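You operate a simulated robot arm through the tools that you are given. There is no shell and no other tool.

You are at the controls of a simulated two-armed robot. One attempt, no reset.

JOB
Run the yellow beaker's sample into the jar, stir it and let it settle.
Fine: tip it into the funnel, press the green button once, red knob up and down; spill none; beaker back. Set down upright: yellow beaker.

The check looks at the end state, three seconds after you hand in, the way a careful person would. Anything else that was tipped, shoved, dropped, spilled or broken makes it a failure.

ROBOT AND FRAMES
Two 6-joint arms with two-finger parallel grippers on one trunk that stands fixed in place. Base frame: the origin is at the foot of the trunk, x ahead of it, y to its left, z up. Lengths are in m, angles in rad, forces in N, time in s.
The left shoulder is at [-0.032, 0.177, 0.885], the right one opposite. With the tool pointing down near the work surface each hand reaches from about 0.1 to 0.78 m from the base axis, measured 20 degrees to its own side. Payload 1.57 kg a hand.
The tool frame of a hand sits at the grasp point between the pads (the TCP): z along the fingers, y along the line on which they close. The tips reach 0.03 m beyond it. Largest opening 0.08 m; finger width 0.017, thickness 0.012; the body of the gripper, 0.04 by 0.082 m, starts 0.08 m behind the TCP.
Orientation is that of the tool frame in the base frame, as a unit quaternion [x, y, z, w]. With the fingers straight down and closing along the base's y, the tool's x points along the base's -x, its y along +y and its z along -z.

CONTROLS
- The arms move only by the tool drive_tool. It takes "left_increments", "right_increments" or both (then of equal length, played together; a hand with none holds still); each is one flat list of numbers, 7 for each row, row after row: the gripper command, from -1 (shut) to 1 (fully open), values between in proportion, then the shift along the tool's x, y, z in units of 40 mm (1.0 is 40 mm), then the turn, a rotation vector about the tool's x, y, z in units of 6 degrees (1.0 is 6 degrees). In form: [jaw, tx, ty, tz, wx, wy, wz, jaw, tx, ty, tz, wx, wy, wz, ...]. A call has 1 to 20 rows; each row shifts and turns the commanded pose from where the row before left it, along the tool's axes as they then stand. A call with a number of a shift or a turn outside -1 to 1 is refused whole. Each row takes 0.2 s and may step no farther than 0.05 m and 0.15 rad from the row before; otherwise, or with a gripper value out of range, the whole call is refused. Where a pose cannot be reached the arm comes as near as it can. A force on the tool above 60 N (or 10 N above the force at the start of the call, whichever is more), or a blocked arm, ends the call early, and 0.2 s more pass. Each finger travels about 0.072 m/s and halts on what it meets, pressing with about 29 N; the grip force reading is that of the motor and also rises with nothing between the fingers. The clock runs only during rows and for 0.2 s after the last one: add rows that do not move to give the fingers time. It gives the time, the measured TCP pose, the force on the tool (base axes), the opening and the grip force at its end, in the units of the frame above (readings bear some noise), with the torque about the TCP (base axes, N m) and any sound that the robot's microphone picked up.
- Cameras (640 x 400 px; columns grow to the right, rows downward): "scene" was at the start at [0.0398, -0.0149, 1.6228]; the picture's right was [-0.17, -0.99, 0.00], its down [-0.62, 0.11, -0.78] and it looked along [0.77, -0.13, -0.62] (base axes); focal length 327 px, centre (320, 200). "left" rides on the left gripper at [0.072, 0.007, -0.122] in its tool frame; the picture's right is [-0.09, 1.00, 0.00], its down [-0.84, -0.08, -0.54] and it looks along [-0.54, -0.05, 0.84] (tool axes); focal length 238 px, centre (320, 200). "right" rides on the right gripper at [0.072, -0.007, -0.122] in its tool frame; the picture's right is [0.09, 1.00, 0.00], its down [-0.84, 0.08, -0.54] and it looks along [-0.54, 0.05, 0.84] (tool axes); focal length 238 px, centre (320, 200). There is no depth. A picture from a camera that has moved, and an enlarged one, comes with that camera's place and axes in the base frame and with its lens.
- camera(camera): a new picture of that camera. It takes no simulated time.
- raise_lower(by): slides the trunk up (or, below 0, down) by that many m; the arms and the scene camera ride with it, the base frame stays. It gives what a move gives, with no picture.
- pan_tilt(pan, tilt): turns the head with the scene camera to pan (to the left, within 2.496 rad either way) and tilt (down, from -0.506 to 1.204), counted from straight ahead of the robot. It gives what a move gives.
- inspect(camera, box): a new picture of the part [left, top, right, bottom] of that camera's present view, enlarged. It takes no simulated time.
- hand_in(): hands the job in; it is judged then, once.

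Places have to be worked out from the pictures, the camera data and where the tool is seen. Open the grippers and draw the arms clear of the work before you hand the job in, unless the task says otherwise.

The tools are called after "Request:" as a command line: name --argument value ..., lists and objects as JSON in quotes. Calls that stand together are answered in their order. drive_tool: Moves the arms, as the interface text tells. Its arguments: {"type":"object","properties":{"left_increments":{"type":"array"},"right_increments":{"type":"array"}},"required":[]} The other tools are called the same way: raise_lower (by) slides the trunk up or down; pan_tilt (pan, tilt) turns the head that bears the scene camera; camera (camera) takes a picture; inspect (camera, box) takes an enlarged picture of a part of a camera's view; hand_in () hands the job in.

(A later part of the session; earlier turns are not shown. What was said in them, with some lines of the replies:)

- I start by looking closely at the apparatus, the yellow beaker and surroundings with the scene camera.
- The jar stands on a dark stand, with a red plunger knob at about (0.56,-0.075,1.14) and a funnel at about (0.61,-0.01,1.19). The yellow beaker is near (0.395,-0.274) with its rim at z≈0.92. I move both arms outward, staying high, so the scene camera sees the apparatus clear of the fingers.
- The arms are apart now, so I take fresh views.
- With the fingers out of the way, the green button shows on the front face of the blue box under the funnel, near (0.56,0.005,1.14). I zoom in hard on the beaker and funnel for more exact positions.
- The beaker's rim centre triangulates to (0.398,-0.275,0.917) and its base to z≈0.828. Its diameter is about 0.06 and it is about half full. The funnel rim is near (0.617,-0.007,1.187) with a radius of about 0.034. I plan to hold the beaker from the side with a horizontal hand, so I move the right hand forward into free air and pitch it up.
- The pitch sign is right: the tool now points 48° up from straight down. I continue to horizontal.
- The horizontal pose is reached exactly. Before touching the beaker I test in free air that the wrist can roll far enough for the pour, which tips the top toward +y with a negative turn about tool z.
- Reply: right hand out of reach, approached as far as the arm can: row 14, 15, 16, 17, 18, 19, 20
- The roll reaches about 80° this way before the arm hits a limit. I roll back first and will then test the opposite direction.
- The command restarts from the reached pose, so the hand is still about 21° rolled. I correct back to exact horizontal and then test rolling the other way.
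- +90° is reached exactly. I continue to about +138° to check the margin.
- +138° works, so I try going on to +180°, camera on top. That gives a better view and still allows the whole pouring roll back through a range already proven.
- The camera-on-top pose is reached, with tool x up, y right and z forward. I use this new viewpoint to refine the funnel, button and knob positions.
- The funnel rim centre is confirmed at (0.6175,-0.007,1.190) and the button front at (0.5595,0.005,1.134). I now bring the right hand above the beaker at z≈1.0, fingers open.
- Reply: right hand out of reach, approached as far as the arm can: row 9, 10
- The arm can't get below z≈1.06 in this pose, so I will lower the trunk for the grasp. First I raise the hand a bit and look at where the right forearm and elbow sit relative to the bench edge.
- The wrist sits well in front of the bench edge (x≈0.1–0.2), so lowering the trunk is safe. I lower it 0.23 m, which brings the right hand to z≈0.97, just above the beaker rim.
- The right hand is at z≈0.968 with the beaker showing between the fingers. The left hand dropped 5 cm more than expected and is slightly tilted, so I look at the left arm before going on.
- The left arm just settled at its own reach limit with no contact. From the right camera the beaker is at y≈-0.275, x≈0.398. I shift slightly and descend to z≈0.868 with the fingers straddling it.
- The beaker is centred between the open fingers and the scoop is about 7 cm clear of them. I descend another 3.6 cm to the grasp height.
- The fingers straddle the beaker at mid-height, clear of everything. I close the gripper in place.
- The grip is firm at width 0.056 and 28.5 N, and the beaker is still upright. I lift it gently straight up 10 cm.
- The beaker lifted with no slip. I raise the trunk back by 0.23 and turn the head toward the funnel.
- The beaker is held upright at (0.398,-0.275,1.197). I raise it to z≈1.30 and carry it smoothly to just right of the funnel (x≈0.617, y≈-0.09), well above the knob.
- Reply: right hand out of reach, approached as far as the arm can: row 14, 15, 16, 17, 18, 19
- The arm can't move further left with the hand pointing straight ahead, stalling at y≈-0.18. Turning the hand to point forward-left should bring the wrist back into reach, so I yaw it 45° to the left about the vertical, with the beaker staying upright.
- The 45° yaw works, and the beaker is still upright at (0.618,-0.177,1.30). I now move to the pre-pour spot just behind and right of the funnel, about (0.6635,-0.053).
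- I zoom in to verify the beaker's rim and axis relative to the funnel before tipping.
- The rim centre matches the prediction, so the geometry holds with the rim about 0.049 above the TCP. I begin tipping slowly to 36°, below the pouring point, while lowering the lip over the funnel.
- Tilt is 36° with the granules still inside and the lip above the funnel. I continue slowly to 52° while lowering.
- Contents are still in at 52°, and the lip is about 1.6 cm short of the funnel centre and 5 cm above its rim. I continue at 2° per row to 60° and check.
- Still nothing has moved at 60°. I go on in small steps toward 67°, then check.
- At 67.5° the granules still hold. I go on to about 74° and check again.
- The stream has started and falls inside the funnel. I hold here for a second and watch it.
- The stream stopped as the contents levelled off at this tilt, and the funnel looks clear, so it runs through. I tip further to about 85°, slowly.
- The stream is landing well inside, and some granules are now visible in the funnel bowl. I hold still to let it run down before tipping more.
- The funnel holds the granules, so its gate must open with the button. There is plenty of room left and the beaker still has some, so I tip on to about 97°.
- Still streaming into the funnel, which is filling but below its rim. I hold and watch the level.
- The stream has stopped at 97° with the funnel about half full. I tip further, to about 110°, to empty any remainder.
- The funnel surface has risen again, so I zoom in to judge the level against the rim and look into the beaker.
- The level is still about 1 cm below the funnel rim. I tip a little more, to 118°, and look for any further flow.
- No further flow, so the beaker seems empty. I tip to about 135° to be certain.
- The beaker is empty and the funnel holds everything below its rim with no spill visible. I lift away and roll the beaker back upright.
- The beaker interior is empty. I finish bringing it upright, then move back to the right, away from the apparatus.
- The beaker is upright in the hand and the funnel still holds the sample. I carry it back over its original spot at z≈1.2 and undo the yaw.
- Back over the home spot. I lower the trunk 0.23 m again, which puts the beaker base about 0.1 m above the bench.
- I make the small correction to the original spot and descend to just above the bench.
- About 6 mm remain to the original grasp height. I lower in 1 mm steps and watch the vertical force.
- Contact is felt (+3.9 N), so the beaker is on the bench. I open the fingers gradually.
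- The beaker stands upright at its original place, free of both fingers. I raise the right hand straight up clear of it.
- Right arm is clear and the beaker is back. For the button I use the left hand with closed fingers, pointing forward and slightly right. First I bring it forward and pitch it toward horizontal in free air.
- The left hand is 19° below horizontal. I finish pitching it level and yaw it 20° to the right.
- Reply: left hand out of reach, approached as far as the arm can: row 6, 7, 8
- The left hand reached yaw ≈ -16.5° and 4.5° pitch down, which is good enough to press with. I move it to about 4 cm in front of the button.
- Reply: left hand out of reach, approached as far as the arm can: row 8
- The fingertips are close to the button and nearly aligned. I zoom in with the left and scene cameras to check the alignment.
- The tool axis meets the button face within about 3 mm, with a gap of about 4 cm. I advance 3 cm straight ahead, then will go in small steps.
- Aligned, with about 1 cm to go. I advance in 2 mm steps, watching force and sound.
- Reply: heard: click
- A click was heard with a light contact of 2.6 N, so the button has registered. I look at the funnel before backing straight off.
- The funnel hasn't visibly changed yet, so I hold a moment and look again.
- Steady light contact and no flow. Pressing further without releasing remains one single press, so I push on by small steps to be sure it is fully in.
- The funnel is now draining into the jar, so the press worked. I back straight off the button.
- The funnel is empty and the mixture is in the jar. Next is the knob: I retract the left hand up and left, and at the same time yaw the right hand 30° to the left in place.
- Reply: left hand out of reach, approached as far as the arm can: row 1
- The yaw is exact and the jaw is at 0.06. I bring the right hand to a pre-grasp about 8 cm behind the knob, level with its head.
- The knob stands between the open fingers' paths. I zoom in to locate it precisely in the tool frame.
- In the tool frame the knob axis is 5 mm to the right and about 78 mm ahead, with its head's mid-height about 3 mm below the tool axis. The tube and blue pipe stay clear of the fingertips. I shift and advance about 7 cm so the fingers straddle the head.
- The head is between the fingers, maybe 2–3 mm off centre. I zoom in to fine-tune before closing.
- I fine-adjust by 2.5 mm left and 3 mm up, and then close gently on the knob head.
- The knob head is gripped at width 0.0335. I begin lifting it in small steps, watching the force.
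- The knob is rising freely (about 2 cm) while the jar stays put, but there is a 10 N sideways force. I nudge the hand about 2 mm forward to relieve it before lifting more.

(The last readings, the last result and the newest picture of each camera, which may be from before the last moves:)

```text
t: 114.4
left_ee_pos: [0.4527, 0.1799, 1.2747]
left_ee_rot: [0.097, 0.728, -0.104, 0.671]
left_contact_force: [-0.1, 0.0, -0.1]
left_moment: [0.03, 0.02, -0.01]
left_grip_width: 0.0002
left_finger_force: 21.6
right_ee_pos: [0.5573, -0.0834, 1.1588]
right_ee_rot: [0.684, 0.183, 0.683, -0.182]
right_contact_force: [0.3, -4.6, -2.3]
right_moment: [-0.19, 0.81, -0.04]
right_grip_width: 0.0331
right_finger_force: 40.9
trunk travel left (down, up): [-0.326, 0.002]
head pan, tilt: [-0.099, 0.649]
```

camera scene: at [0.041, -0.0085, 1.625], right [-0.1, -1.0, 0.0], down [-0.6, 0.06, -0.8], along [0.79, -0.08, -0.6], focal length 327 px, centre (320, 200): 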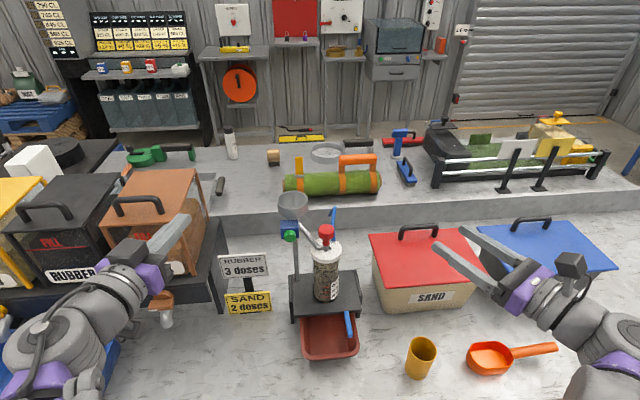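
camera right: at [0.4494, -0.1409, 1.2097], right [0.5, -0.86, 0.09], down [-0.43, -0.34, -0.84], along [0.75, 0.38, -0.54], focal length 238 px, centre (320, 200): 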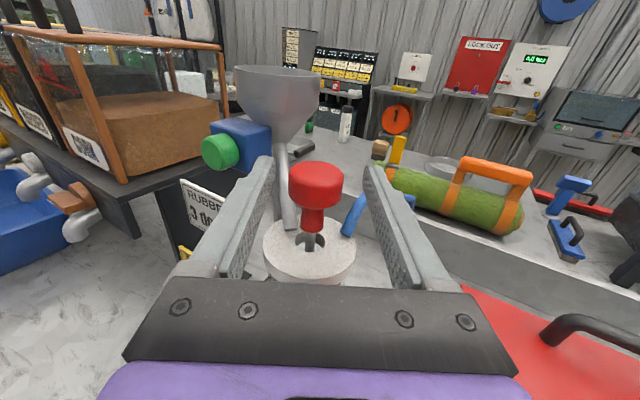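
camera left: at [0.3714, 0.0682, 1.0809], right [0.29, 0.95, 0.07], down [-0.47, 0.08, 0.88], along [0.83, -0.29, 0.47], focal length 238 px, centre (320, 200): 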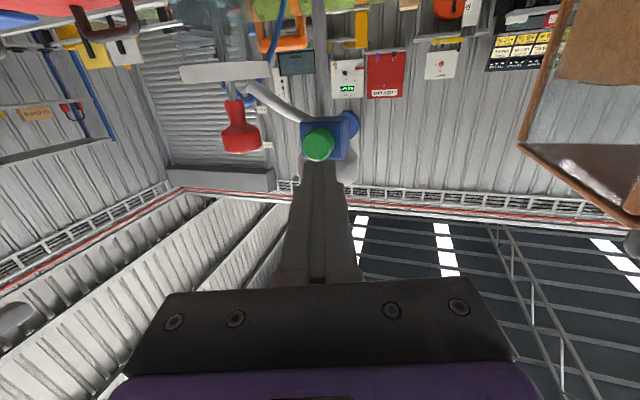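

The sideways force is gone. I keep lifting gently another 2.5 cm.

Request:
drive_tool --right_increments '[-1, 0.1, 0, 0, 0, 0, 0, -1, 0.15, 0.01, 0.005, 0, 0, 0, -1, 0.15, 0.01, 0.005, 0, 0, 0, -1, 0.15, 0, 0, 0, 0, 0, -1, 0.1, 0, 0, 0, 0, 0]'

Request:
inspect --camera "scene" --box '[260, 200, 400, 320]'

```text
t: 115.6
left_ee_pos: [0.4521, 0.1803, 1.2756]
left_ee_rot: [0.096, 0.729, -0.103, 0.67]
left_contact_force: [-0.5, -1.1, -0.9]
left_moment: [-0.02, -0.01, 0.01]
left_grip_width: 0.0
left_finger_force: 21.5
right_ee_pos: [0.5561, -0.0828, 1.1857]
right_ee_rot: [0.683, 0.184, 0.683, -0.184]
right_contact_force: [-2.5, -1.2, -2.7]
right_moment: [0.28, 0.05, 0.34]
right_grip_width: 0.0334
right_finger_force: 41.3
trunk travel left (down, up): [-0.326, 0.002]
head pan, tilt: [-0.099, 0.649]
```

```text
3.33 times, centred on (330, 260) of scene
camera zoom: at [0.0412, -0.0091, 1.625], right [-0.1, -1.0, 0.0], down [-0.6, 0.06, -0.8], along [0.79, -0.08, -0.6], focal length 1092 px, centre (287, 0)
```

zoom: 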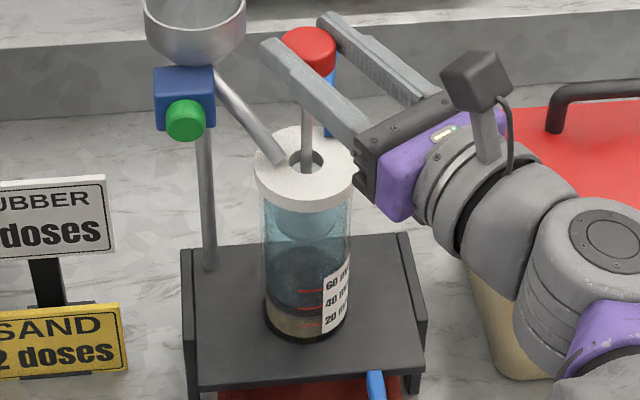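

The knob is up 4.5 cm and the disc is near the top of the liquid. I lift a little more, about 1.5 cm, watching for the stop.

Request:
drive_tool --right_increments '[-1, 0.1, 0.005, 0.005, 0, 0, 0, -1, 0.1, 0, 0, 0, 0, 0, -1, 0.1, 0, 0, 0, 0, 0, -1, 0.075, 0, 0, 0, 0, 0]'

Request:
inspect --camera "scene" --box '[260, 180, 400, 310]'

```text
t: 116.6
left_ee_pos: [0.4528, 0.1794, 1.275]
left_ee_rot: [0.096, 0.729, -0.104, 0.67]
left_contact_force: [-0.8, 1.0, 0.1]
left_moment: [-0.02, 0.03, 0.0]
left_grip_width: 0.0003
left_finger_force: 21.4
right_ee_pos: [0.5593, -0.0813, 1.2002]
right_ee_rot: [0.684, 0.184, 0.682, -0.182]
right_contact_force: [-10.6, 2.6, -35.0]
right_moment: [-0.23, 0.49, 0.08]
right_grip_width: 0.0337
right_finger_force: 41.6
trunk travel left (down, up): [-0.326, 0.002]
head pan, tilt: [-0.099, 0.649]
```

```text
3.08 times, centred on (330, 245) of scene
camera zoom: at [0.0433, -0.0088, 1.6248], right [-0.1, -1.0, 0.0], down [-0.6, 0.06, -0.8], along [0.79, -0.08, -0.61], focal length 1008 px, centre (289, 62)
```

zoom: 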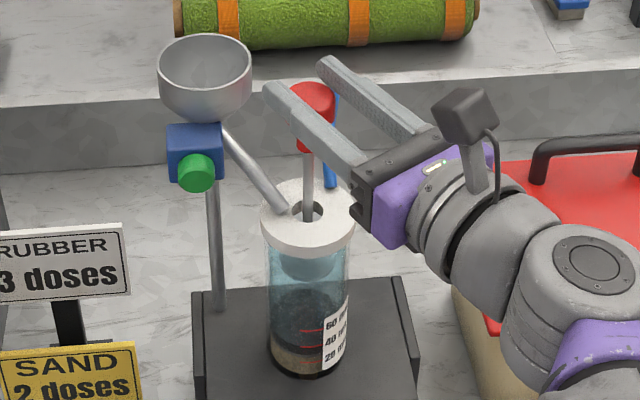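

The upper stop is reached (35 N). I ease off at once and bring the knob back down in steps.

Request:
drive_tool --right_increments '[-1, -0.1, 0, 0, 0, 0, 0, -1, -0.1, 0, 0, 0, 0, 0, -1, -0.125, 0, 0, 0, 0, 0, -1, -0.125, 0, 0, 0, 0, 0, -1, -0.125, 0, 0, 0, 0, 0, -1, -0.125, 0, 0, 0, 0, 0]'

Request:
inspect --camera "scene" --box '[260, 180, 400, 310]'

```text
t: 118.0
left_ee_pos: [0.4543, 0.1808, 1.2747]
left_ee_rot: [0.097, 0.728, -0.105, 0.67]
left_contact_force: [0.0, -0.2, -1.0]
left_moment: [0.01, 0.02, 0.03]
left_grip_width: 0.0
left_finger_force: 21.7
right_ee_pos: [0.5587, -0.0817, 1.1725]
right_ee_rot: [0.684, 0.184, 0.682, -0.182]
right_contact_force: [12.7, 8.5, 1.6]
right_moment: [0.55, -0.71, 0.15]
right_grip_width: 0.0333
right_finger_force: 41.6
trunk travel left (down, up): [-0.326, 0.002]
head pan, tilt: [-0.099, 0.649]
```

```text
3.08 times, centred on (330, 245) of scene
camera zoom: at [0.0439, -0.0073, 1.625], right [-0.1, -1.0, 0.0], down [-0.6, 0.06, -0.8], along [0.79, -0.08, -0.61], focal length 1008 px, centre (289, 62)
```

zoom: 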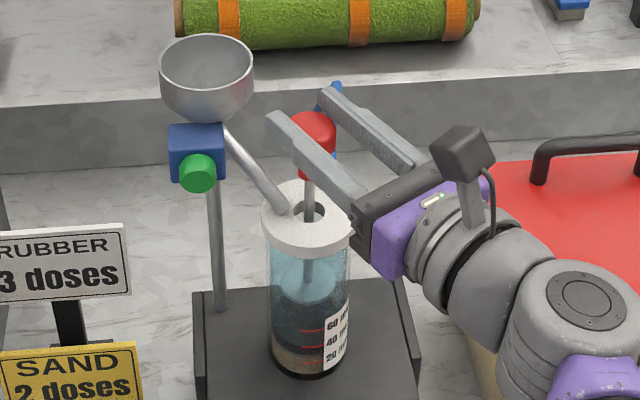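

Moving down fine, with some sideways load again. I nudge 2 mm forward to relieve it and check.

Request:
drive_tool --right_increments '[-1, 0, 0, 0.05, 0, 0, 0, -1, 0, 0, 0, 0, 0, 0]'

```text
t: 118.6
left_ee_pos: [0.4515, 0.1804, 1.2748]
left_ee_rot: [0.096, 0.728, -0.104, 0.671]
left_contact_force: [0.5, 0.0, -0.1]
left_moment: [0.0, 0.02, -0.02]
left_grip_width: 0.0001
left_finger_force: 21.4
right_ee_pos: [0.5584, -0.0817, 1.1733]
right_ee_rot: [0.684, 0.184, 0.682, -0.182]
right_contact_force: [-0.3, 4.4, -2.7]
right_moment: [-0.16, 0.43, -0.1]
right_grip_width: 0.0334
right_finger_force: 41.5
trunk travel left (down, up): [-0.326, 0.002]
head pan, tilt: [-0.099, 0.649]
```

Relieved. I continue lowering the knob the remaining 3.3 cm to its starting height.

Request:
drive_tool --right_increments '[-1, -0.1, 0, 0, 0, 0, 0, -1, -0.1, 0, 0, 0, 0, 0, -1, -0.1, 0, 0, 0, 0, 0, -1, -0.1, 0, 0, 0, 0, 0, -1, -0.1, 0, 0, 0, 0, 0, -1, -0.1, 0, 0, 0, 0, 0, -1, -0.1, 0, 0, 0, 0, 0, -1, -0.1, 0, 0, 0, 0, 0, -1, 0, 0, 0, 0, 0, 0]'

Request:
inspect --camera "scene" --box '[260, 180, 400, 310]'

Request:
inspect --camera "right" --box '[230, 140, 410, 280]'

```text
t: 120.6
left_ee_pos: [0.4498, 0.1803, 1.2765]
left_ee_rot: [0.097, 0.727, -0.104, 0.671]
left_contact_force: [0.3, -0.3, -0.6]
left_moment: [0.02, -0.03, -0.01]
left_grip_width: 0.0
left_finger_force: 21.6
right_ee_pos: [0.5578, -0.0814, 1.1437]
right_ee_rot: [0.683, 0.182, 0.684, -0.182]
right_contact_force: [6.3, -1.5, 35.8]
right_moment: [0.42, -0.45, -0.08]
right_grip_width: 0.0336
right_finger_force: 41.1
trunk travel left (down, up): [-0.326, 0.002]
head pan, tilt: [-0.099, 0.649]
```

```text
3.08 times, centred on (330, 245) of scene
camera zoom: at [0.0391, -0.0085, 1.6252], right [-0.1, -1.0, 0.0], down [-0.6, 0.06, -0.8], along [0.79, -0.08, -0.6], focal length 1008 px, centre (289, 62)
```

zoom: 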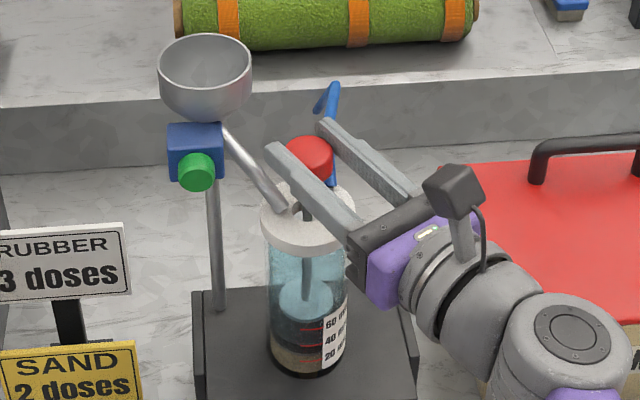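

```text
2.86 times, centred on (320, 210) of right
camera zoom: at [0.4502, -0.1374, 1.2155], right [0.5, -0.86, 0.09], down [-0.43, -0.34, -0.84], along [0.75, 0.38, -0.54], focal length 681 px, centre (320, 171)
```

zoom: 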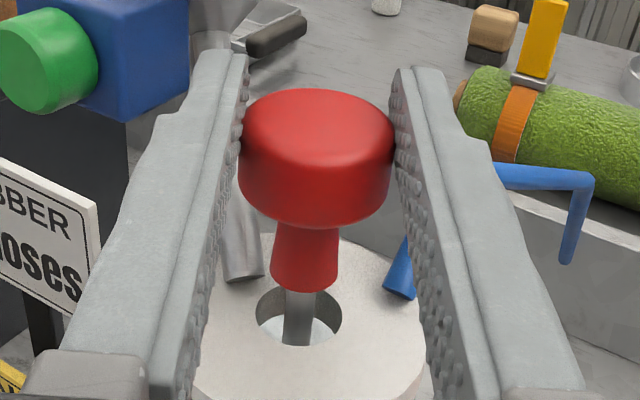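

The lower stop is reached (+36 N) with the knob back at its starting height, so the up-and-down stroke is complete. I ease up 2 mm and release the knob.

Request:
drive_tool --right_increments '[-1, 0.06, 0, 0, 0, 0, 0, -1, 0, 0, 0, 0, 0, 0]'

Request:
inspect --camera "scene" --box '[290, 235, 370, 315]'

```text
t: 121.2
left_ee_pos: [0.4521, 0.1787, 1.2742]
left_ee_rot: [0.097, 0.728, -0.104, 0.671]
left_contact_force: [-0.1, -0.1, 0.0]
left_moment: [-0.05, -0.02, 0.01]
left_grip_width: 0.0
left_finger_force: 21.5
right_ee_pos: [0.5587, -0.0819, 1.1434]
right_ee_rot: [0.684, 0.184, 0.682, -0.182]
right_contact_force: [5.0, -0.3, 12.8]
right_moment: [0.54, -0.31, -0.15]
right_grip_width: 0.0334
right_finger_force: 41.1
trunk travel left (down, up): [-0.326, 0.002]
head pan, tilt: [-0.099, 0.649]
```

```text
5.00 times, centred on (330, 275) of scene
camera zoom: at [0.0412, -0.0087, 1.6248], right [-0.1, -1.0, 0.0], down [-0.6, 0.06, -0.8], along [0.79, -0.08, -0.6], focal length 1637 px, centre (270, -175)
```

zoom: 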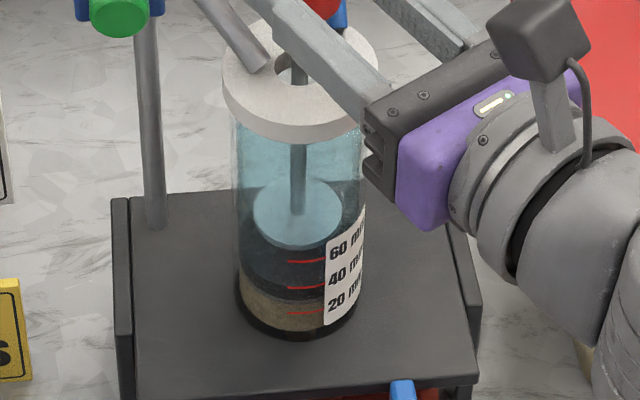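

The stroke is done. The jar shows layers already, so to make sure the stir counts I make one more, brisker stroke within the known stops. First up 5 cm.

Request:
drive_tool --right_increments '[-1, 0.3, 0, 0, 0, 0, 0, -1, 0.4, 0, 0, 0, 0, 0, -1, 0.4, 0, 0, 0, 0, 0, -1, 0.2, 0, 0, 0, 0, 0]'

Request:
inspect --camera "scene" --box '[280, 195, 380, 315]'

```text
t: 122.2
left_ee_pos: [0.4519, 0.1807, 1.274]
left_ee_rot: [0.097, 0.729, -0.105, 0.67]
left_contact_force: [-0.4, 0.4, 0.1]
left_moment: [0.02, 0.04, 0.0]
left_grip_width: 0.0003
left_finger_force: 21.3
right_ee_pos: [0.5582, -0.0817, 1.1937]
right_ee_rot: [0.684, 0.186, 0.681, -0.183]
right_contact_force: [-10.2, 4.5, -31.6]
right_moment: [0.11, 0.23, 0.28]
right_grip_width: 0.0338
right_finger_force: 41.4
trunk travel left (down, up): [-0.326, 0.002]
head pan, tilt: [-0.099, 0.649]
```

```text
3.33 times, centred on (330, 255) of scene
camera zoom: at [0.0427, -0.0086, 1.6244], right [-0.1, -1.0, 0.0], down [-0.6, 0.06, -0.8], along [0.79, -0.08, -0.61], focal length 1092 px, centre (287, 17)
```

zoom: 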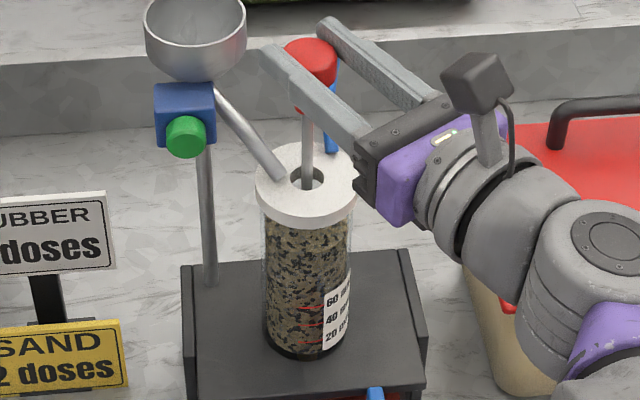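

The brisk stroke visibly mixed the contents. I push the knob back down.

Request:
drive_tool --right_increments '[-1, -0.25, 0, 0, 0, 0, 0, -1, -0.4, 0, 0, 0, 0, 0, -1, -0.4, 0, 0, 0, 0, 0, -1, -0.2, 0, 0, 0, 0, 0]'

Request:
inspect --camera "scene" --box '[280, 195, 380, 315]'

```text
t: 123.2
left_ee_pos: [0.4513, 0.1801, 1.2769]
left_ee_rot: [0.097, 0.728, -0.104, 0.67]
left_contact_force: [-0.6, -0.5, -0.1]
left_moment: [0.04, 0.01, -0.01]
left_grip_width: 0.0
left_finger_force: 21.0
right_ee_pos: [0.5577, -0.0819, 1.1466]
right_ee_rot: [0.683, 0.184, 0.683, -0.182]
right_contact_force: [-9.1, -0.5, -0.5]
right_moment: [0.59, -0.16, 0.08]
right_grip_width: 0.0332
right_finger_force: 41.1
trunk travel left (down, up): [-0.326, 0.002]
head pan, tilt: [-0.099, 0.649]
```

```text
3.33 times, centred on (330, 255) of scene
camera zoom: at [0.0398, -0.0089, 1.6251], right [-0.1, -1.0, 0.0], down [-0.6, 0.06, -0.8], along [0.79, -0.08, -0.6], focal length 1092 px, centre (287, 17)
```

zoom: 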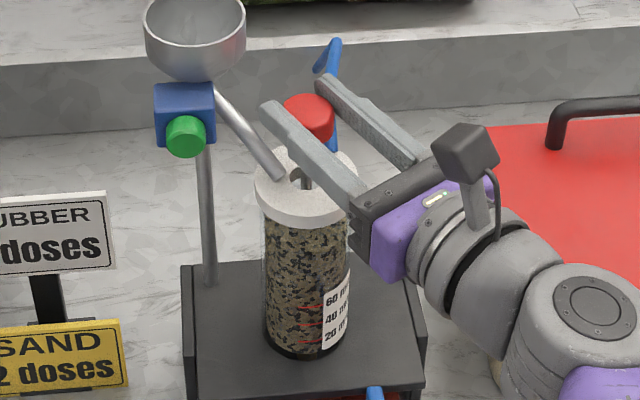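

The contents are well mixed. I lower the last couple of millimetres to the bottom stop.

Request:
drive_tool --right_increments '[-1, -0.04, 0, 0.02, 0, 0, 0, -1, 0, 0, 0, 0, 0, 0]'

```text
t: 123.8
left_ee_pos: [0.4497, 0.1784, 1.2748]
left_ee_rot: [0.097, 0.727, -0.104, 0.671]
left_contact_force: [-0.1, 0.5, -0.5]
left_moment: [0.0, -0.02, 0.03]
left_grip_width: 0.0001
left_finger_force: 22.0
right_ee_pos: [0.5587, -0.0816, 1.1442]
right_ee_rot: [0.683, 0.184, 0.683, -0.182]
right_contact_force: [-14.9, -2.5, -1.8]
right_moment: [0.14, 0.27, -0.1]
right_grip_width: 0.0335
right_finger_force: 41.1
trunk travel left (down, up): [-0.326, 0.002]
head pan, tilt: [-0.099, 0.649]
```

There is some sideways load, so I ease back 2 mm and lower a little more until the stop is felt.

Request:
drive_tool --right_increments '[-1, 0, 0, -0.05, 0, 0, 0, -1, -0.04, 0, 0, 0, 0, 0, -1, 0, 0, 0, 0, 0, 0]'

Request:
inspect --camera "right" --box '[230, 140, 410, 280]'

```text
t: 124.6
left_ee_pos: [0.4515, 0.1809, 1.2765]
left_ee_rot: [0.096, 0.728, -0.104, 0.671]
left_contact_force: [-0.8, -0.1, 0.1]
left_moment: [-0.03, 0.01, -0.01]
left_grip_width: 0.0
left_finger_force: 21.2
right_ee_pos: [0.5585, -0.0831, 1.1429]
right_ee_rot: [0.683, 0.184, 0.683, -0.183]
right_contact_force: [2.1, 4.1, 22.8]
right_moment: [0.11, -0.18, 0.22]
right_grip_width: 0.0334
right_finger_force: 41.6
trunk travel left (down, up): [-0.326, 0.002]
head pan, tilt: [-0.099, 0.649]
```

```text
2.86 times, centred on (320, 210) of right
camera zoom: at [0.4504, -0.1377, 1.2155], right [0.5, -0.86, 0.09], down [-0.43, -0.34, -0.84], along [0.75, 0.38, -0.54], focal length 681 px, centre (320, 171)
```

zoom: 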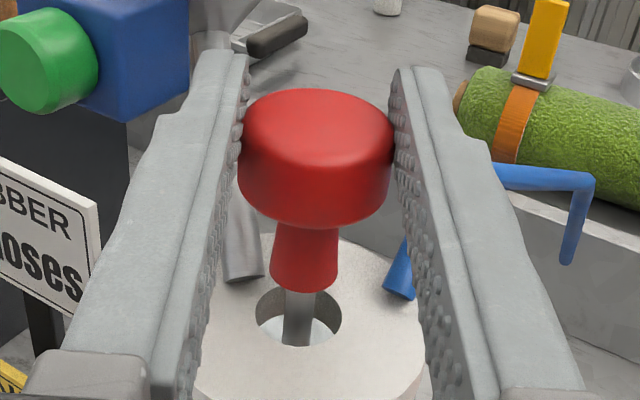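

The bottom stop is confirmed. I ease up 1.5 mm and open the fingers.

Request:
drive_tool --right_increments '[-1, 0.04, 0, 0, 0, 0, 0, -0.1, 0, 0, 0, 0, 0, 0, 0.1, 0, 0, 0, 0, 0, 0, 0.5, 0, 0, 0, 0, 0, 0, 0.5, 0, 0, 0, 0, 0, 0]'

Request:
inspect --camera "right" --box '[230, 140, 410, 280]'

Request:
inspect --camera "scene" --box '[280, 195, 380, 315]'

```text
t: 125.8
left_ee_pos: [0.4533, 0.1807, 1.2755]
left_ee_rot: [0.096, 0.728, -0.104, 0.671]
left_contact_force: [0.0, 0.3, -0.4]
left_moment: [-0.01, 0.0, 0.02]
left_grip_width: 0.0
left_finger_force: 21.3
right_ee_pos: [0.5592, -0.0831, 1.1433]
right_ee_rot: [0.684, 0.183, 0.683, -0.182]
right_contact_force: [0.8, 0.0, 0.3]
right_moment: [0.01, 0.03, 0.01]
right_grip_width: 0.0601
right_finger_force: 0.1
trunk travel left (down, up): [-0.326, 0.002]
head pan, tilt: [-0.099, 0.649]
```

```text
2.86 times, centred on (320, 210) of right
camera zoom: at [0.4509, -0.1385, 1.215], right [0.5, -0.86, 0.09], down [-0.43, -0.34, -0.84], along [0.75, 0.38, -0.54], focal length 681 px, centre (320, 171)
```

zoom: 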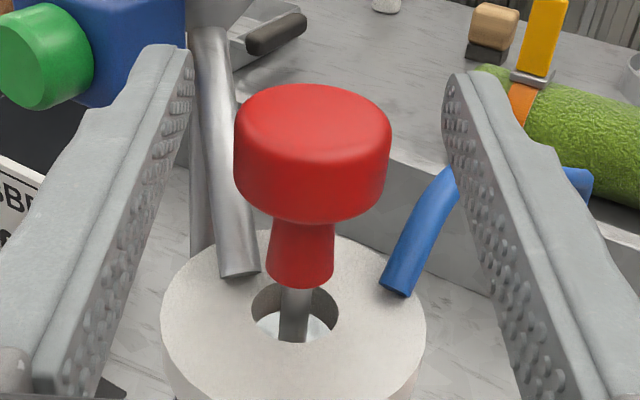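

```text
3.33 times, centred on (330, 255) of scene
camera zoom: at [0.0416, -0.0087, 1.625], right [-0.1, -1.0, 0.0], down [-0.6, 0.06, -0.8], along [0.79, -0.08, -0.6], focal length 1092 px, centre (287, 17)
```

zoom: 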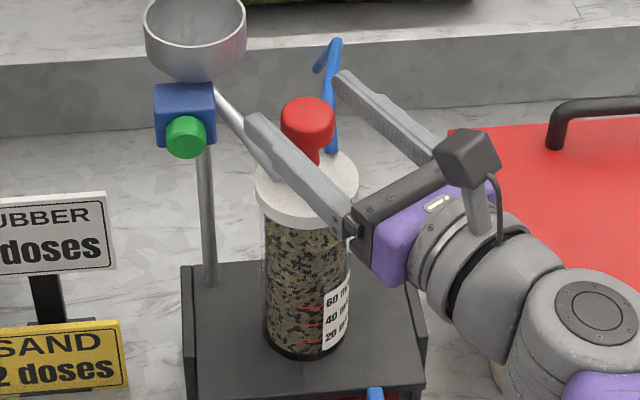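

The knob is free and at its rest height, with the contents mixed and now left to settle. I back the right hand straight off along its axis.

Request:
drive_tool --right_increments '[0.5, 0, 0, -0.2, 0, 0, 0, 0.5, 0, 0, -0.4, 0, 0, 0, 0.5, 0, 0, -0.5, 0, 0, 0, 0.5, 0, 0, -0.6, 0, 0, 0, 0.5, 0, 0, -0.6, 0, 0, 0, 0.5, 0.3, 0, -0.6, 0, 0, 0, 0.5, 0.5, 0.3, -0.5, 0, 0, 0, 1, 0.5, 0.5, -0.4, 0, 0, 0, 1, 0.5, 0.5, -0.2, 0, 0, 0, 1, 0.4, 0.5, 0, 0, 0, 0, 1, 0, 0, 0, 0, 0, 0]'

Request:
camera --camera "scene"

```text
t: 128.2
left_ee_pos: [0.4517, 0.1803, 1.2768]
left_ee_rot: [0.096, 0.728, -0.104, 0.671]
left_contact_force: [0.3, -0.6, 0.7]
left_moment: [0.0, -0.03, -0.01]
left_grip_width: 0.0001
left_finger_force: 21.4
right_ee_pos: [0.4535, -0.2221, 1.233]
right_ee_rot: [0.683, 0.184, 0.683, -0.183]
right_contact_force: [-0.1, -0.5, -0.7]
right_moment: [-0.01, 0.01, 0.0]
right_grip_width: 0.0801
right_finger_force: 0.2
trunk travel left (down, up): [-0.326, 0.002]
head pan, tilt: [-0.099, 0.649]
```

```text
taken
camera scene: at [0.0412, -0.0086, 1.625], right [-0.1, -1.0, 0.0], down [-0.6, 0.06, -0.8], along [0.79, -0.08, -0.6], focal length 327 px, centre (320, 200)
```

scene: 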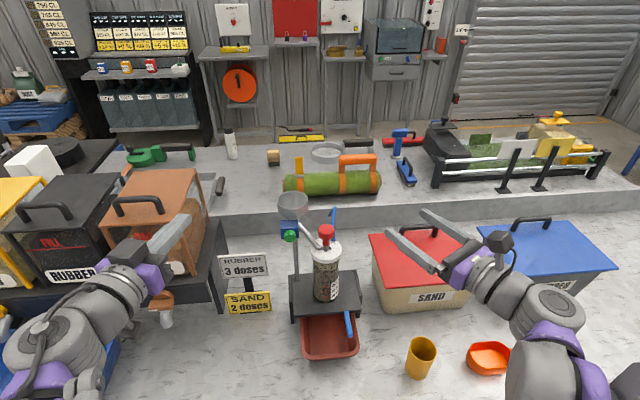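

Both hands are away from the jar. I draw the arms further clear, open the left gripper, and wait for the contents to settle.

Request:
drive_tool --left_increments '[0, -0.3, 0, -0.2, 0, 0, 0, 1, -0.3, 0, -0.2, 0, 0, 0, 1, -0.3, 0, -0.2, 0, 0, 0, 1, -0.3, 0, -0.2, 0, 0, 0, 1, -0.3, 0, -0.2, 0, 0, 0, 1, -0.3, 0, 0, 0, 0, 0, 1, -0.3, 0, 0, 0, 0, 0, 1, -0.3, 0, 0, 0, 0, 0, 1, 0, 0, 0, 0, 0, 0, 1, 0, 0, 0, 0, 0, 0, 1, 0, 0, 0, 0, 0, 0, 1, 0, 0, 0, 0, 0, 0, 1, 0, 0, 0, 0, 0, 0, 1, 0, 0, 0, 0, 0, 0, 1, 0, 0, 0, 0, 0, 0, 1, 0, 0, 0, 0, 0, 0, 1, 0, 0, 0, 0, 0, 0, 1, 0, 0, 0, 0, 0, 0, 1, 0, 0, 0, 0, 0, 0, 1, 0, 0, 0, 0, 0, 0]' --right_increments '[1, 0.375, 0.41, -0.416, 0, 0, 0, 1, 0.375, 0.41, -0.416, 0, 0, 0, 1, 0.375, 0.41, -0.416, 0, 0, 0, 1, 0.375, 0.41, -0.416, 0, 0, 0, 1, 0.375, 0.41, -0.416, 0, 0, 0, 1, 0.375, 0.41, -0.416, 0, 0, 0, 1, 0.375, 0.41, -0.416, 0, 0, 0, 1, 0.375, 0.41, -0.416, 0, 0, 0, 1, 0, 0, 0, 0, 0, 0, 1, 0, 0, 0, 0, 0, 0, 1, 0, 0, 0, 0, 0, 0, 1, 0, 0, 0, 0, 0, 0, 1, 0, 0, 0, 0, 0, 0, 1, 0, 0, 0, 0, 0, 0, 1, 0, 0, 0, 0, 0, 0, 1, 0, 0, 0, 0, 0, 0, 1, 0, 0, 0, 0, 0, 0, 1, 0, 0, 0, 0, 0, 0, 1, 0, 0, 0, 0, 0, 0, 1, 0, 0, 0, 0, 0, 0]'

Request:
camera --camera "scene"

Request:
inspect --camera "scene" --box '[270, 195, 390, 345]'

```text
t: 132.4
left_ee_pos: [0.4241, 0.1916, 1.3767]
left_ee_rot: [0.097, 0.728, -0.105, 0.67]
left_contact_force: [-0.3, 0.6, 0.2]
left_moment: [0.0, 0.0, 0.03]
left_grip_width: 0.0798
left_finger_force: 0.0
right_ee_pos: [0.4085, -0.4023, 1.3509]
right_ee_rot: [0.683, 0.183, 0.683, -0.183]
right_contact_force: [0.3, -0.5, 0.2]
right_moment: [-0.03, 0.03, 0.02]
right_grip_width: 0.08
right_finger_force: 0.1
trunk travel left (down, up): [-0.326, 0.002]
head pan, tilt: [-0.099, 0.649]
```

```text
taken
camera scene: at [0.0416, -0.0088, 1.625], right [-0.1, -1.0, 0.0], down [-0.6, 0.06, -0.8], along [0.79, -0.08, -0.6], focal length 327 px, centre (320, 200)
```

scene: 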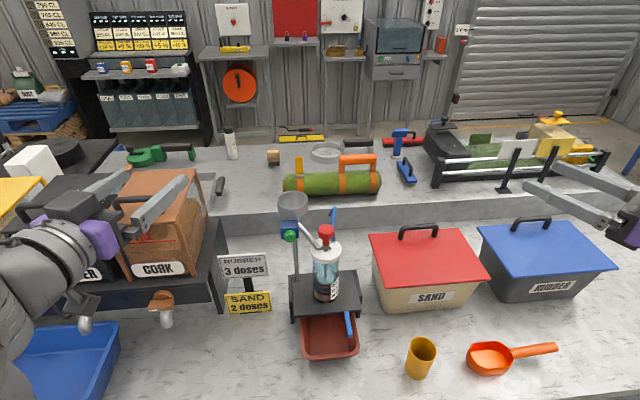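

```text
2.67 times, centred on (330, 270) of scene
camera zoom: at [0.0416, -0.0088, 1.625], right [-0.1, -1.0, 0.0], down [-0.6, 0.06, -0.8], along [0.79, -0.08, -0.6], focal length 873 px, centre (293, 13)
```

zoom: 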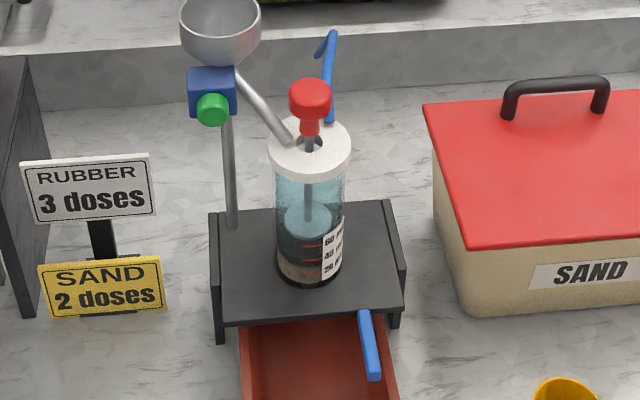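

The contents have settled into layers again and nothing is spilled around the stand. I wait a bit longer and check the beaker, funnel and jar closely.

Request:
drive_tool --right_increments '[1, 0, 0, 0, 0, 0, 0, 1, 0, 0, 0, 0, 0, 0, 1, 0, 0, 0, 0, 0, 0, 1, 0, 0, 0, 0, 0, 0, 1, 0, 0, 0, 0, 0, 0, 1, 0, 0, 0, 0, 0, 0, 1, 0, 0, 0, 0, 0, 0, 1, 0, 0, 0, 0, 0, 0, 1, 0, 0, 0, 0, 0, 0, 1, 0, 0, 0, 0, 0, 0, 1, 0, 0, 0, 0, 0, 0, 1, 0, 0, 0, 0, 0, 0, 1, 0, 0, 0, 0, 0, 0, 1, 0, 0, 0, 0, 0, 0, 1, 0, 0, 0, 0, 0, 0, 1, 0, 0, 0, 0, 0, 0, 1, 0, 0, 0, 0, 0, 0, 1, 0, 0, 0, 0, 0, 0, 1, 0, 0, 0, 0, 0, 0, 1, 0, 0, 0, 0, 0, 0]'

Request:
inspect --camera "scene" --box '[385, 325, 455, 385]'

Request:
inspect --camera "scene" --box '[290, 225, 370, 315]'

Request:
inspect --camera "scene" --box '[260, 185, 340, 250]'

```text
t: 136.6
left_ee_pos: [0.4256, 0.1931, 1.3745]
left_ee_rot: [0.097, 0.728, -0.104, 0.671]
left_contact_force: [0.2, -1.0, 0.3]
left_moment: [0.01, -0.05, -0.04]
left_grip_width: 0.08
left_finger_force: 0.0
right_ee_pos: [0.4074, -0.4032, 1.3523]
right_ee_rot: [0.683, 0.183, 0.683, -0.182]
right_contact_force: [-0.1, 0.2, 0.6]
right_moment: [-0.03, 0.02, 0.0]
right_grip_width: 0.08
right_finger_force: 0.0
trunk travel left (down, up): [-0.326, 0.002]
head pan, tilt: [-0.099, 0.649]
```

```text
6.67 times, centred on (420, 355) of scene
camera zoom: at [0.0416, -0.0088, 1.625], right [-0.1, -1.0, 0.0], down [-0.6, 0.06, -0.8], along [0.79, -0.08, -0.6], focal length 2183 px, centre (-347, -833)
```

zoom: 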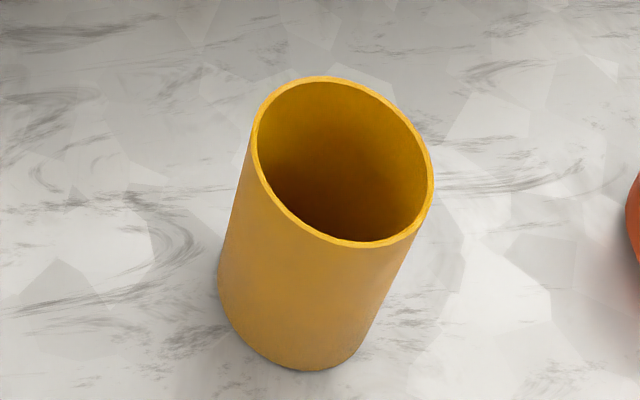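

```text
4.44 times, centred on (330, 270) of scene
camera zoom: at [0.0416, -0.0088, 1.625], right [-0.1, -1.0, 0.0], down [-0.6, 0.06, -0.8], along [0.79, -0.08, -0.6], focal length 1455 px, centre (276, -111)
```

zoom: 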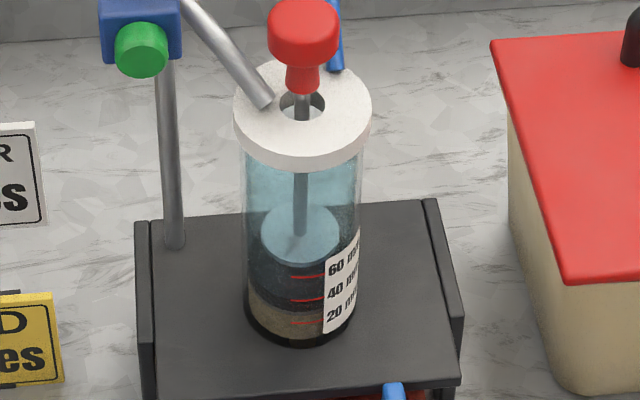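

```text
6.15 times, centred on (300, 218) of scene
camera zoom: at [0.0416, -0.0088, 1.625], right [-0.1, -1.0, 0.0], down [-0.6, 0.06, -0.8], along [0.79, -0.08, -0.6], focal length 2015 px, centre (443, 92)
```

zoom: 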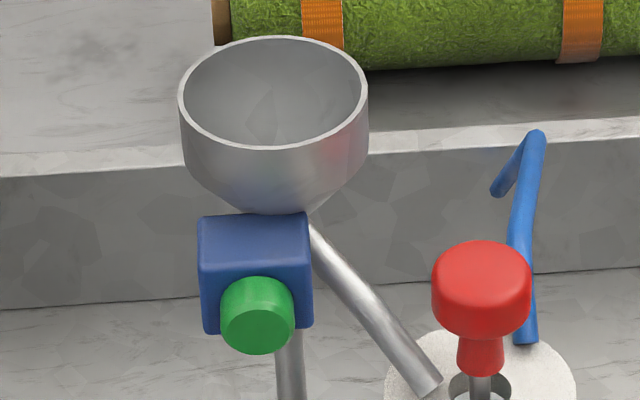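

Everything checks out. The beaker stands upright and empty within 2 mm of its original place, the funnel is clear, the button is out and the knob is down. The sample has settled in the jar with no spill visible, and both grippers are open and clear, so I hand the job in.

Request:
hand_in

```text
The job is handed in.
```

I finished the job and handed it in. The grading result hasn't come back, so what follows is what the cameras and readings showed.

- **Pour:** The yellow beaker's whole sample went into the funnel, and I saw no spill on the bench, the stand or the shelf behind.
- **Green button:** I pressed it once. A click sounded and nothing flowed at first, so I pushed about 3 mm further without letting go. The funnel then emptied into the jar.
- **Red knob:** I moved it up and down twice. The first stroke was too slow to mix anything visibly. The second, faster one mixed the contents, and they settled into layers within about 9 seconds. The knob is back down at its lower stop.
- **Beaker:** It stands upright and empty, within about 2 mm of where it started.
- **Arms:** Both grippers are open and clear of the work.
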